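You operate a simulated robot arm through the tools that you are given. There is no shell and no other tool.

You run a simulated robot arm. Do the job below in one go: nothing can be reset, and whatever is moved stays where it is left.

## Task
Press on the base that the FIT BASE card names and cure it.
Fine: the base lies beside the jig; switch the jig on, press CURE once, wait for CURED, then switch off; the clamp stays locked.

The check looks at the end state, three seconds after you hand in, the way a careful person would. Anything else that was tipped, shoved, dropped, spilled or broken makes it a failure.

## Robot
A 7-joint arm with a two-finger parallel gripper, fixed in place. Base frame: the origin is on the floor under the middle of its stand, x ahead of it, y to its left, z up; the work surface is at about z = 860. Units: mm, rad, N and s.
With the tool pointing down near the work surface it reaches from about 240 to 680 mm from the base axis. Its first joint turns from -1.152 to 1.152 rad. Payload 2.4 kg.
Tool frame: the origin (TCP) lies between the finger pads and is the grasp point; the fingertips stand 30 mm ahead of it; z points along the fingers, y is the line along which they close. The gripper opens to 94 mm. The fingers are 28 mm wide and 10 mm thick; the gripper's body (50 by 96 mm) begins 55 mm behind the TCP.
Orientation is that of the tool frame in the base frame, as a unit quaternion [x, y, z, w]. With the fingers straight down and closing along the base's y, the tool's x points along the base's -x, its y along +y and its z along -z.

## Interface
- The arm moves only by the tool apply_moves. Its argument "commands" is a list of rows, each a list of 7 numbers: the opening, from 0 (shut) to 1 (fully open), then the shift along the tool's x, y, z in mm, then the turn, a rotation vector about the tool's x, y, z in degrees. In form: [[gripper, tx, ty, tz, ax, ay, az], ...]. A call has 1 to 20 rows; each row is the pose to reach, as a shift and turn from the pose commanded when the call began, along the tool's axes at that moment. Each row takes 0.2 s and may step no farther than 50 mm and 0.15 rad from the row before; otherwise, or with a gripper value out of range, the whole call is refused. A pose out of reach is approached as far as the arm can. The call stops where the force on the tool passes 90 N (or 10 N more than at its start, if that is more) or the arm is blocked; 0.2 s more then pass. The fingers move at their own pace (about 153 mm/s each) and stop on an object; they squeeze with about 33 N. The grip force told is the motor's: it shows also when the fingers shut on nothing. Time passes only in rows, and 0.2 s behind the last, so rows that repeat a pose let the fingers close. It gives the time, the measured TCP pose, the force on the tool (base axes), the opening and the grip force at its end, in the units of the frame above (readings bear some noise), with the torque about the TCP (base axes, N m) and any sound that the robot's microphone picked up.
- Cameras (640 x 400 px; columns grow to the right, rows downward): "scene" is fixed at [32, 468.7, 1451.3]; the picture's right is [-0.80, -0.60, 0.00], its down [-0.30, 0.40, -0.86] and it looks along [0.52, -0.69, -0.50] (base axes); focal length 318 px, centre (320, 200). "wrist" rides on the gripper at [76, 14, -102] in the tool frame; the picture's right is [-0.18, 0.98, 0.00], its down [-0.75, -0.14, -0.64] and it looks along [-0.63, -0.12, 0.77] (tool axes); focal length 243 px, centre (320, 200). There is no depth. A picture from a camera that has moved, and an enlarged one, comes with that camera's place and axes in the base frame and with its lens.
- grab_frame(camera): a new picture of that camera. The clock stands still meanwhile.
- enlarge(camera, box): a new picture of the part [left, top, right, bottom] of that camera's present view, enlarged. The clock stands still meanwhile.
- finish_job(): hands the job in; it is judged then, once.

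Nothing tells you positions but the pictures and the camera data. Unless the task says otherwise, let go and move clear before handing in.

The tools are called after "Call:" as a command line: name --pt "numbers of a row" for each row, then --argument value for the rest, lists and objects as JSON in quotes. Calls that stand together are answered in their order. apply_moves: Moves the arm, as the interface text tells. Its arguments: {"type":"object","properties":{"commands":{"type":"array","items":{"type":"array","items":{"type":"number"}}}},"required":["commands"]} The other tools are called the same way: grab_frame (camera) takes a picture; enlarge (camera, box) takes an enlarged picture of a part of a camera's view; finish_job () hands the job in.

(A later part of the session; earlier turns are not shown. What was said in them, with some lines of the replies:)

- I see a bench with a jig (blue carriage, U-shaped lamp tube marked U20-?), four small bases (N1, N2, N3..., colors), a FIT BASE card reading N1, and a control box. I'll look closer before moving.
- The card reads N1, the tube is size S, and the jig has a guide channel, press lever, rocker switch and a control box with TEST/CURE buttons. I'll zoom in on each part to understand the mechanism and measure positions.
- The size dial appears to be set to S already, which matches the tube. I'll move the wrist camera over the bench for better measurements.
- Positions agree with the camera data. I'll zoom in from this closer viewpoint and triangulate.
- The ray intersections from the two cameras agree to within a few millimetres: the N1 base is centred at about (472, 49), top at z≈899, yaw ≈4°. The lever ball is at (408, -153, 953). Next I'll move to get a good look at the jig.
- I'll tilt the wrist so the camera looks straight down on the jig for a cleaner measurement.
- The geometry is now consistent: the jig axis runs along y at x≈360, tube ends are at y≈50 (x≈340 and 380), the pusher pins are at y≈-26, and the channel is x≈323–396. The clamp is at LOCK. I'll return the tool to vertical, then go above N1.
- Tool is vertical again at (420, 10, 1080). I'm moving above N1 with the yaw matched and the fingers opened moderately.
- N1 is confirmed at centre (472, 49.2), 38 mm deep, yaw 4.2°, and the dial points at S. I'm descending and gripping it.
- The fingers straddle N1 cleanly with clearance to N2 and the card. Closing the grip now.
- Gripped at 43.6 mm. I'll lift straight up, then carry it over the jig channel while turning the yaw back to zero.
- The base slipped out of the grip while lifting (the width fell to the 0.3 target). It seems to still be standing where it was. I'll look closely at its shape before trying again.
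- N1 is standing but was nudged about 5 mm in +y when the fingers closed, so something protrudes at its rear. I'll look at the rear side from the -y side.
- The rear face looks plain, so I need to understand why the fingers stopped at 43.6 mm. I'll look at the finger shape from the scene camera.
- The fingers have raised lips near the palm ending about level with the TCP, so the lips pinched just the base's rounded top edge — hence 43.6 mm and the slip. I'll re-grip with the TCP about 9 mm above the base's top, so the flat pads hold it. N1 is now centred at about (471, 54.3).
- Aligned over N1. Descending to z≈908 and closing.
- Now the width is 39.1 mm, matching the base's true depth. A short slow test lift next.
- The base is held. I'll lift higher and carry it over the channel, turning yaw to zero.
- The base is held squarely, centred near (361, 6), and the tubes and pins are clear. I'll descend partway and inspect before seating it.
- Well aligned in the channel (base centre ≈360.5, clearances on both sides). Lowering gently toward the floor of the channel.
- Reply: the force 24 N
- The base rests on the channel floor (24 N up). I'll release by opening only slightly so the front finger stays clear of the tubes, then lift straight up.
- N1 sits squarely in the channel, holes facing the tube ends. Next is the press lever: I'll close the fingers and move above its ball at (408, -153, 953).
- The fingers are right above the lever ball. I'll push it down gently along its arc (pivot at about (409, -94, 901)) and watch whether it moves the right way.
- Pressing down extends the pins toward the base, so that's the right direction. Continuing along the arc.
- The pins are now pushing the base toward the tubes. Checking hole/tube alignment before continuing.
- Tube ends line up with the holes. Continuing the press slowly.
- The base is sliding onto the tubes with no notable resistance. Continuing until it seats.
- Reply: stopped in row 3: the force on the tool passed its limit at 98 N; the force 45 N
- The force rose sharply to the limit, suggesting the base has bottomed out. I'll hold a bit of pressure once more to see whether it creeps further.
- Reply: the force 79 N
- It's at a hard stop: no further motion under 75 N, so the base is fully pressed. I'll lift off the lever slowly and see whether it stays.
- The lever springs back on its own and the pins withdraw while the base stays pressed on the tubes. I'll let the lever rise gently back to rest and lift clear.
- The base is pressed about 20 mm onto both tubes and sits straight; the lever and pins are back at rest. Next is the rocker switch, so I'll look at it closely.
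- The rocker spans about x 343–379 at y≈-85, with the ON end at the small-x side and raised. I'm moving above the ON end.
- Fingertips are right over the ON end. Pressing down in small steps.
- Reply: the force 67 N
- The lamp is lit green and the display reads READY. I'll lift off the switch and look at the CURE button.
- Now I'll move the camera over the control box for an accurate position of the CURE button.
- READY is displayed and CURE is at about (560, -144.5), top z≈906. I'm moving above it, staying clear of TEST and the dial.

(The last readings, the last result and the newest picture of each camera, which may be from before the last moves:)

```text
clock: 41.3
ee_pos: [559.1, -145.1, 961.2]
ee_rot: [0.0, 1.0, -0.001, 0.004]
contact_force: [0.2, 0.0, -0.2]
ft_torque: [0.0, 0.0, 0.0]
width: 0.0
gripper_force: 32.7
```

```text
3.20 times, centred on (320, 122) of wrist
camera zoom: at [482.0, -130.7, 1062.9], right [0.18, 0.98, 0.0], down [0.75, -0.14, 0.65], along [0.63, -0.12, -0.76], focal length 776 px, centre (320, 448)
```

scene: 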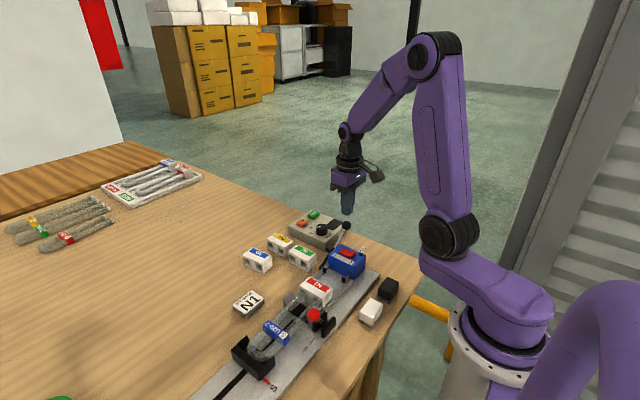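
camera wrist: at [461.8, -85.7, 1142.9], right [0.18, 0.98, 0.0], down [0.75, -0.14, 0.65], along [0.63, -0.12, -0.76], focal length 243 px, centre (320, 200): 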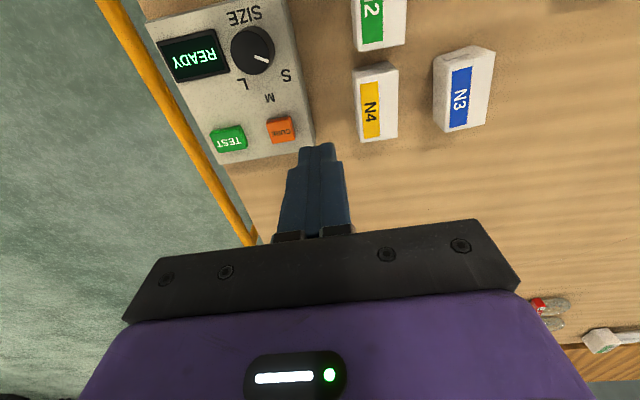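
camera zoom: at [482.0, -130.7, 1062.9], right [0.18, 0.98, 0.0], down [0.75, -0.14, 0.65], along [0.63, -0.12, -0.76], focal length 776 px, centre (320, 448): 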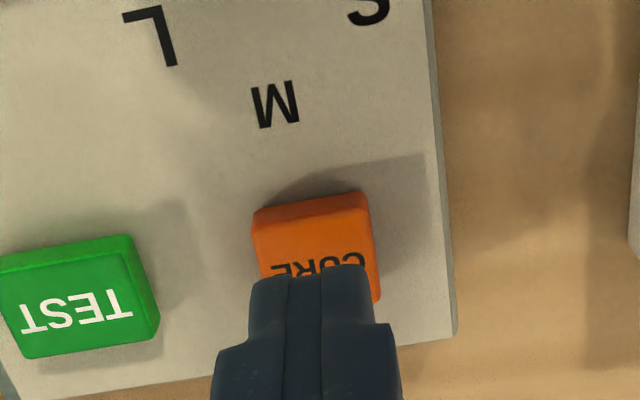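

Positions check out in both views. I'll press CURE down in one smooth motion.

Call:
apply_moves --pt "0 -1.5 -0.5 14 0 0 0" --pt "0 -1.5 -0.5 21 0 0 0" --pt "0 -1.5 -0.5 24 0 0 0" --pt "0 -1.5 -0.5 26 0 0 0"

Call:
enlarge --camera "scene" --box '[274, 200, 370, 260]'

```text
clock: 42.3
ee_pos: [562.1, -144.2, 933.5]
ee_rot: [0.0, 1.0, -0.002, 0.003]
contact_force: [0.3, 0.2, 0.9]
ft_torque: [0.02, 0.04, 0.0]
width: 0.0
gripper_force: 33.3
```

```text
6.67 times, centred on (322, 230) of scene
camera zoom: at [32.0, 468.7, 1451.3], right [-0.8, -0.6, 0.0], down [-0.3, 0.4, -0.86], along [0.52, -0.69, -0.5], focal length 2121 px, centre (307, 0)
```

zoom: 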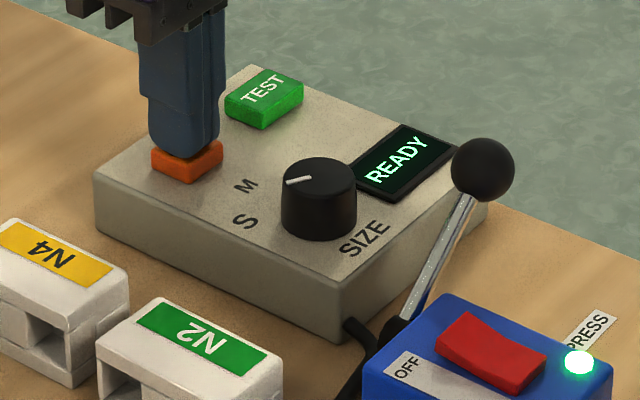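

Just above or touching the button, with no force yet. Continuing the same downward press in finer steps.

Call:
apply_moves --pt "0 0 0 1.5 0 0 0" --pt "0 0 0 3 0 0 0" --pt "0 0 0 4 0 0 0"

Call:
enlarge --camera "scene" --box '[274, 200, 370, 260]'

```text
clock: 43.1
ee_pos: [560.6, -144.2, 931.4]
ee_rot: [0.0, 1.0, -0.001, 0.003]
contact_force: [-0.7, 2.2, 5.7]
ft_torque: [0.09, 0.04, -0.04]
width: 0.0
gripper_force: 33.0
heard: click
```

```text
6.67 times, centred on (322, 230) of scene
camera zoom: at [31.9, 468.8, 1451.3], right [-0.8, -0.6, 0.0], down [-0.3, 0.4, -0.86], along [0.52, -0.69, -0.5], focal length 2121 px, centre (307, 0)
```

zoom: 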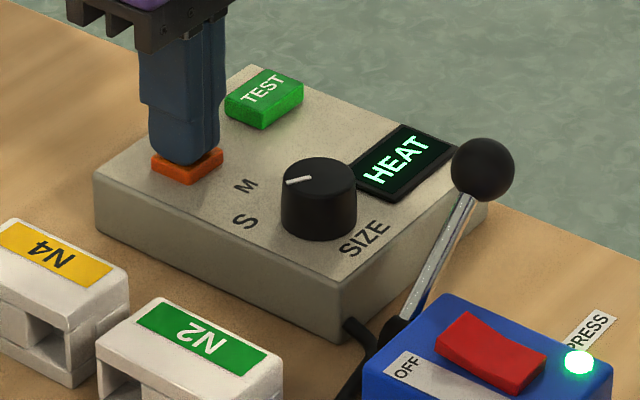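

A click was heard and the display shows HEAT. I'll lift off the button cleanly and wait for CURED.

Call:
apply_moves --pt "0 0 0 -10 0 0 0" --pt "0 0 0 -40 0 0 0" --pt "0 0 0 -80 0 0 0" --pt "0 0 0 -105 0 0 0" --pt "0 0 0 -105 0 0 0"

Call:
enlarge --camera "scene" --box '[274, 200, 370, 260]'

```text
clock: 44.3
ee_pos: [560.1, -144.2, 1036.5]
ee_rot: [0.0, 1.0, -0.002, 0.002]
contact_force: [-0.2, -0.2, 0.4]
ft_torque: [0.03, -0.01, -0.01]
width: 0.0
gripper_force: 32.6
```

```text
6.67 times, centred on (322, 230) of scene
camera zoom: at [32.0, 468.7, 1451.3], right [-0.8, -0.6, 0.0], down [-0.3, 0.4, -0.86], along [0.52, -0.69, -0.5], focal length 2121 px, centre (307, 0)
```

zoom: 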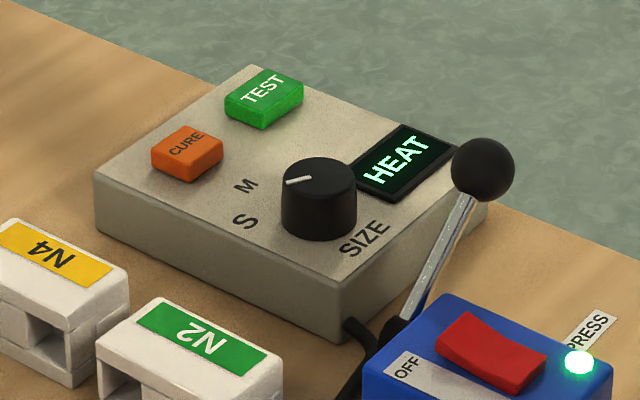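

Heating is under way. I'll wait while hovering over the OFF end of the rocker (without touching).

Call:
apply_moves --pt "0 40 13 0 0 0 0" --pt "0 80 26 0 0 0 0" --pt "0 120 39 0 0 0 0" --pt "0 155 50 0 0 0 0" --pt "0 184 59.5 0 0 0 0" --pt "0 184 59.5 0 0 0 0" --pt "0 184 59.5 0 0 0 0" --pt "0 184 59.5 0 0 0 0" --pt "0 184 59.5 0 0 0 0" --pt "0 184 59.5 0 0 0 0" --pt "0 184 59.5 0 0 0 0" --pt "0 184 59.5 0 0 0 0" --pt "0 184 59.5 0 0 0 0" --pt "0 184 59.5 0 0 0 0" --pt "0 184 59.5 0 0 0 0"

Call:
enlarge --camera "scene" --box '[274, 200, 402, 280]'

```text
clock: 47.5
ee_pos: [376.8, -85.2, 1035.4]
ee_rot: [-0.001, 1.0, -0.002, 0.003]
contact_force: [0.3, 0.5, 0.3]
ft_torque: [0.0, -0.02, 0.0]
width: 0.3
gripper_force: 33.0
```

```text
5.00 times, centred on (338, 240) of scene
camera zoom: at [32.0, 468.7, 1451.3], right [-0.8, -0.6, 0.0], down [-0.3, 0.4, -0.86], along [0.52, -0.69, -0.5], focal length 1591 px, centre (230, 0)
```

zoom: 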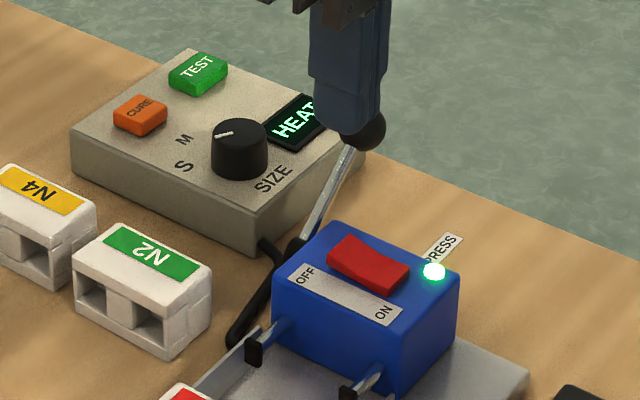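

Still HEAT. Waiting in place.

Call:
apply_moves --pt "0 0 0 0 0 0 0" --pt "0 0 0 0 0 0 0" --pt "0 0 0 0 0 0 0" --pt "0 0 0 0 0 0 0" --pt "0 0 0 0 0 0 0" --pt "0 0 0 0 0 0 0" --pt "0 0 0 0 0 0 0" --pt "0 0 0 0 0 0 0" --pt "0 0 0 0 0 0 0" --pt "0 0 0 0 0 0 0" --pt "0 0 0 0 0 0 0" --pt "0 0 0 0 0 0 0" --pt "0 0 0 0 0 0 0" --pt "0 0 0 0 0 0 0" --pt "0 0 0 0 0 0 0"

Call:
enlarge --camera "scene" --box '[274, 200, 402, 280]'

Call:
enlarge --camera "wrist" --box '[180, 40, 420, 190]'

```text
clock: 50.7
ee_pos: [375.7, -84.7, 1034.4]
ee_rot: [0.0, 1.0, -0.002, 0.003]
contact_force: [-1.0, 0.2, 0.7]
ft_torque: [0.0, 0.01, -0.05]
width: 0.1
gripper_force: 33.1
```

```text
5.00 times, centred on (338, 240) of scene
camera zoom: at [32.0, 468.7, 1451.3], right [-0.8, -0.6, 0.0], down [-0.3, 0.4, -0.86], along [0.52, -0.69, -0.5], focal length 1591 px, centre (230, 0)
```

zoom: 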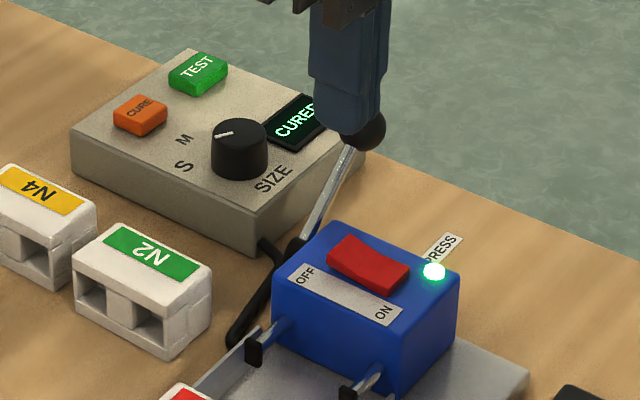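

```text
2.67 times, centred on (300, 115) of wrist
camera zoom: at [299.0, -70.7, 1136.4], right [0.18, 0.98, 0.0], down [0.75, -0.14, 0.65], along [0.63, -0.12, -0.76], focal length 647 px, centre (373, 427)
```

zoom: 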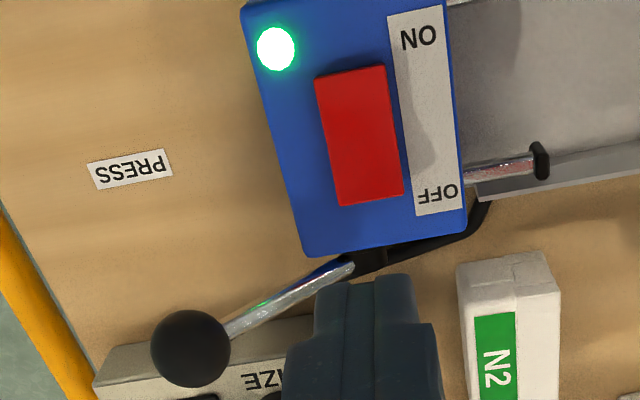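

CURED is displayed. Now I'll press the OFF end of the rocker.

Call:
apply_moves --pt "0 2 -1 35 0 0 0" --pt "0 2 -1 62 0 0 0" --pt "0 2 -1 71 0 0 0" --pt "0 2 -1 74 0 0 0" --pt "0 2 -1 76 0 0 0" --pt "0 2 -1 78 0 0 0"

Call:
enlarge --camera "scene" --box '[290, 215, 386, 275]'

```text
clock: 52.1
ee_pos: [375.8, -86.2, 958.0]
ee_rot: [0.001, 1.0, -0.001, 0.002]
contact_force: [0.4, -0.1, -0.1]
ft_torque: [0.03, -0.03, 0.01]
width: 0.0
gripper_force: 33.3
```

```text
6.67 times, centred on (338, 245) of scene
camera zoom: at [32.1, 468.8, 1451.3], right [-0.8, -0.6, 0.0], down [-0.3, 0.4, -0.86], along [0.52, -0.69, -0.5], focal length 2121 px, centre (200, -100)
```

zoom: 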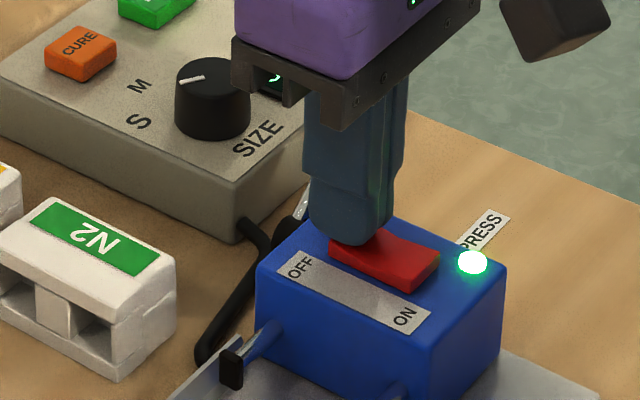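

Not touching yet. Continuing down in fine steps.

Call:
apply_moves --pt "0 0 0 1.5 0 0 0" --pt "0 0 0 3 0 0 0" --pt "0 0 0 4 0 0 0"

Call:
enlarge --camera "scene" --box '[290, 215, 386, 275]'

```text
clock: 52.8
ee_pos: [376.9, -86.1, 957.1]
ee_rot: [0.0, 1.0, -0.001, 0.005]
contact_force: [-3.3, 0.4, 13.9]
ft_torque: [0.03, 0.29, -0.03]
width: 0.0
gripper_force: 32.9
stopped in row 3: the force on the tool passed its limit at 99 N (the readings are from after the stop); the commanded pose is now the measured one
```

```text
6.67 times, centred on (338, 245) of scene
camera zoom: at [31.8, 468.8, 1451.3], right [-0.8, -0.6, 0.0], down [-0.3, 0.4, -0.86], along [0.52, -0.69, -0.5], focal length 2121 px, centre (200, -100)
```

zoom: 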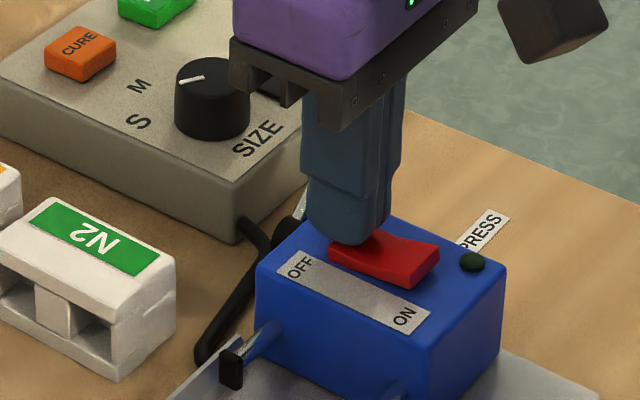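

The lamp is out: the jig is switched off. I'll lift straight up and move clear, then inspect everything.

Call:
apply_moves --pt "0 0 0 -3 0 0 0" --pt "0 0 0 -15 0 0 0" --pt "0 0 0 -45 0 0 0" --pt "0 0 0 -90 0 0 0" --pt "0 0 0 -130 0 0 0" --pt "0 0 0 -130 0 0 0"

Call:
apply_moves --pt "0.5 0 -5 -40 0 0 0" --pt "0.5 10 -10 -80 0 0 0" --pt "0.5 20 -10 -110 0 0 0" --pt "0.5 20 -10 -110 0 0 0"

Call:
grab_frame --camera "scene"

Call:
enlarge --camera "scene" --box '[220, 200, 420, 325]'

Call:
enlarge --camera "scene" --box '[220, 270, 350, 390]'

Call:
enlarge --camera "wrist" --box '[200, 0, 640, 220]'

```text
clock: 54.2
ee_pos: [375.5, -84.9, 1086.7]
ee_rot: [0.0, 1.0, -0.001, 0.005]
contact_force: [0.6, -0.3, 0.6]
ft_torque: [0.0, -0.04, -0.02]
width: 0.0
gripper_force: 33.1
```

```text
clock: 55.2
ee_pos: [355.6, -96.3, 1196.4]
ee_rot: [0.0, 1.0, -0.001, 0.005]
contact_force: [0.0, -0.3, 0.1]
ft_torque: [-0.02, -0.01, 0.0]
width: 47.0
gripper_force: 0.0
```

```text
taken
```

scene: 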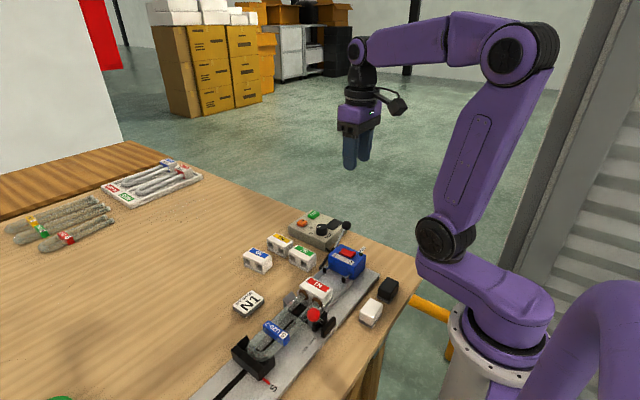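

```text
3.20 times, centred on (320, 262) of scene
camera zoom: at [32.0, 468.7, 1451.3], right [-0.8, -0.6, 0.0], down [-0.3, 0.4, -0.86], along [0.52, -0.69, -0.5], focal length 1018 px, centre (320, 0)
```

zoom: 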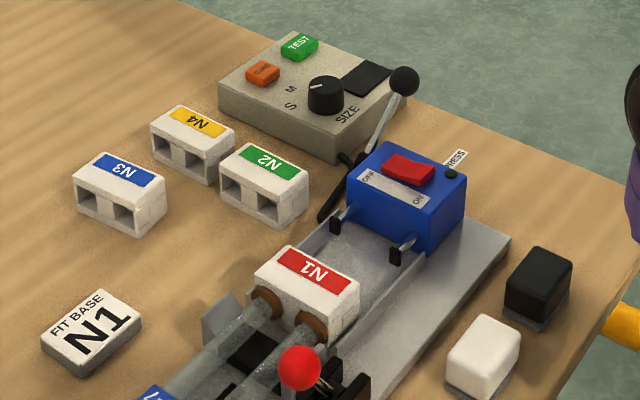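

```text
3.33 times, centred on (285, 330) of scene
camera zoom: at [32.0, 468.7, 1451.3], right [-0.8, -0.6, 0.0], down [-0.3, 0.4, -0.86], along [0.52, -0.69, -0.5], focal length 1061 px, centre (437, -233)
```

zoom: 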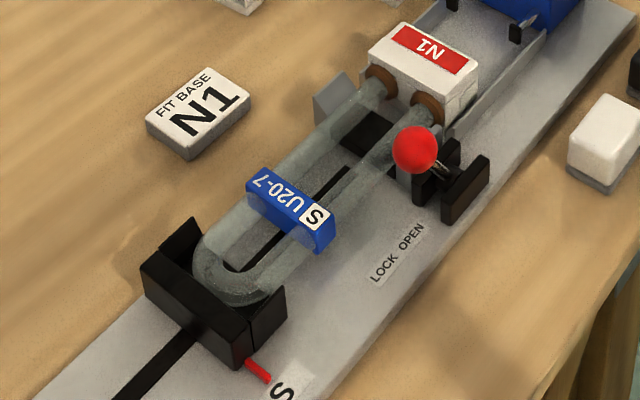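

```text
1.45 times, centred on (420, 110) of wrist
camera zoom: at [277.2, -81.7, 1298.0], right [0.18, 0.98, 0.0], down [0.75, -0.14, 0.65], along [0.64, -0.12, -0.76], focal length 353 px, centre (174, 331)
```

zoom: 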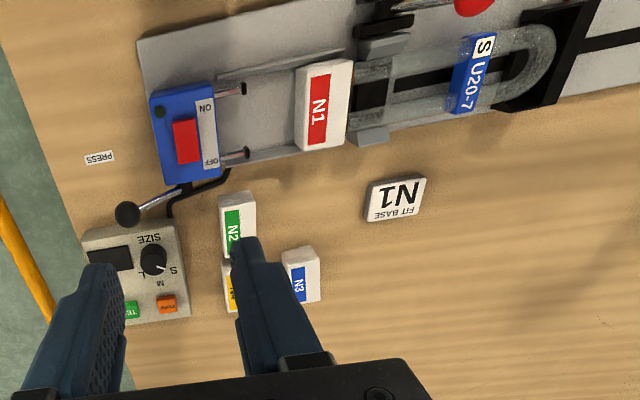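

Brown cured cement rings now show where the tubes enter the N1 base, the jig and display are off, and the clamp is still at LOCK. One last close look before handing in.

Call:
enlarge --camera "scene" --box '[284, 270, 348, 310]'

Call:
enlarge --camera "scene" --box '[310, 220, 390, 270]'

```text
10.00 times, centred on (316, 290) of scene
camera zoom: at [32.0, 468.7, 1451.3], right [-0.8, -0.6, 0.0], down [-0.3, 0.4, -0.86], along [0.52, -0.69, -0.5], focal length 3182 px, centre (360, -700)
```

zoom: 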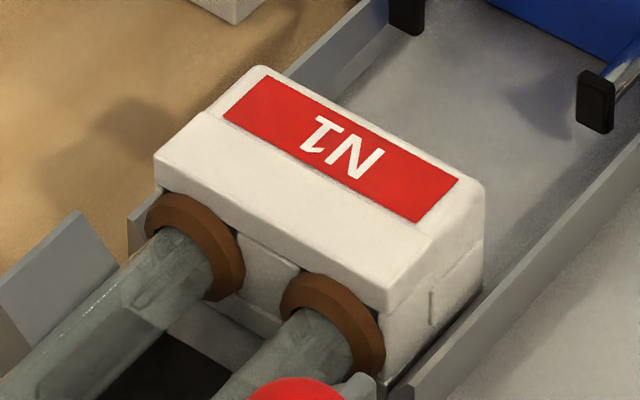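

```text
8.00 times, centred on (350, 245) of scene
camera zoom: at [32.0, 468.7, 1451.3], right [-0.8, -0.6, 0.0], down [-0.3, 0.4, -0.86], along [0.52, -0.69, -0.5], focal length 2546 px, centre (80, -160)
```

zoom: 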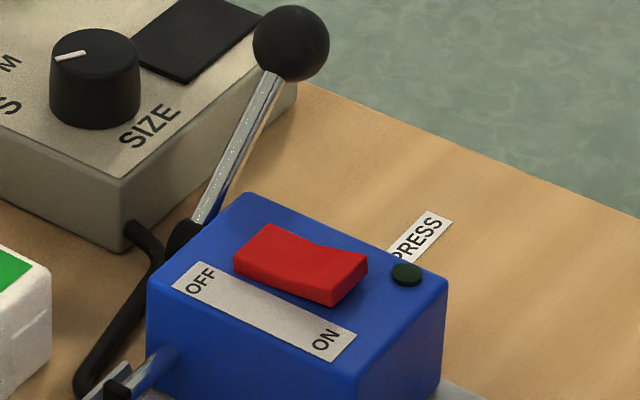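

The N1 base is seated straight on both tubes with cured cement collars. The switch is OFF, the lever is at rest, the clamp is locked, nothing else was disturbed, and the arm is clear, so I'm handing in.

Call:
finish_job

```text
The job is handed in.
```

The N1 base named on the FIT BASE card is pressed onto both tubes and cured, and I have handed the job in. I don't have the check's result.

- **Base:** it sits straight on the tubes, about 20 mm on. The press lever reached a hard stop, and cured collars show where both tubes enter the base.
- **Cure:** I switched the jig on and the display read READY. I pressed CURE once, and it showed HEAT and then CURED. I then switched off; the lamp and display are both dark.
- **Jig:** the clamp is still at LOCK, the size dial is on S to match the tube, and the press lever is back at rest.
- **Slip:** on my first attempt N1 slipped from the fingers as I lifted and moved about 5 mm on the bench. I gripped it again higher up and it held.
- **Everything else:** the other bases, the card and the two blocks look unmoved in the last pictures, and the arm is clear.
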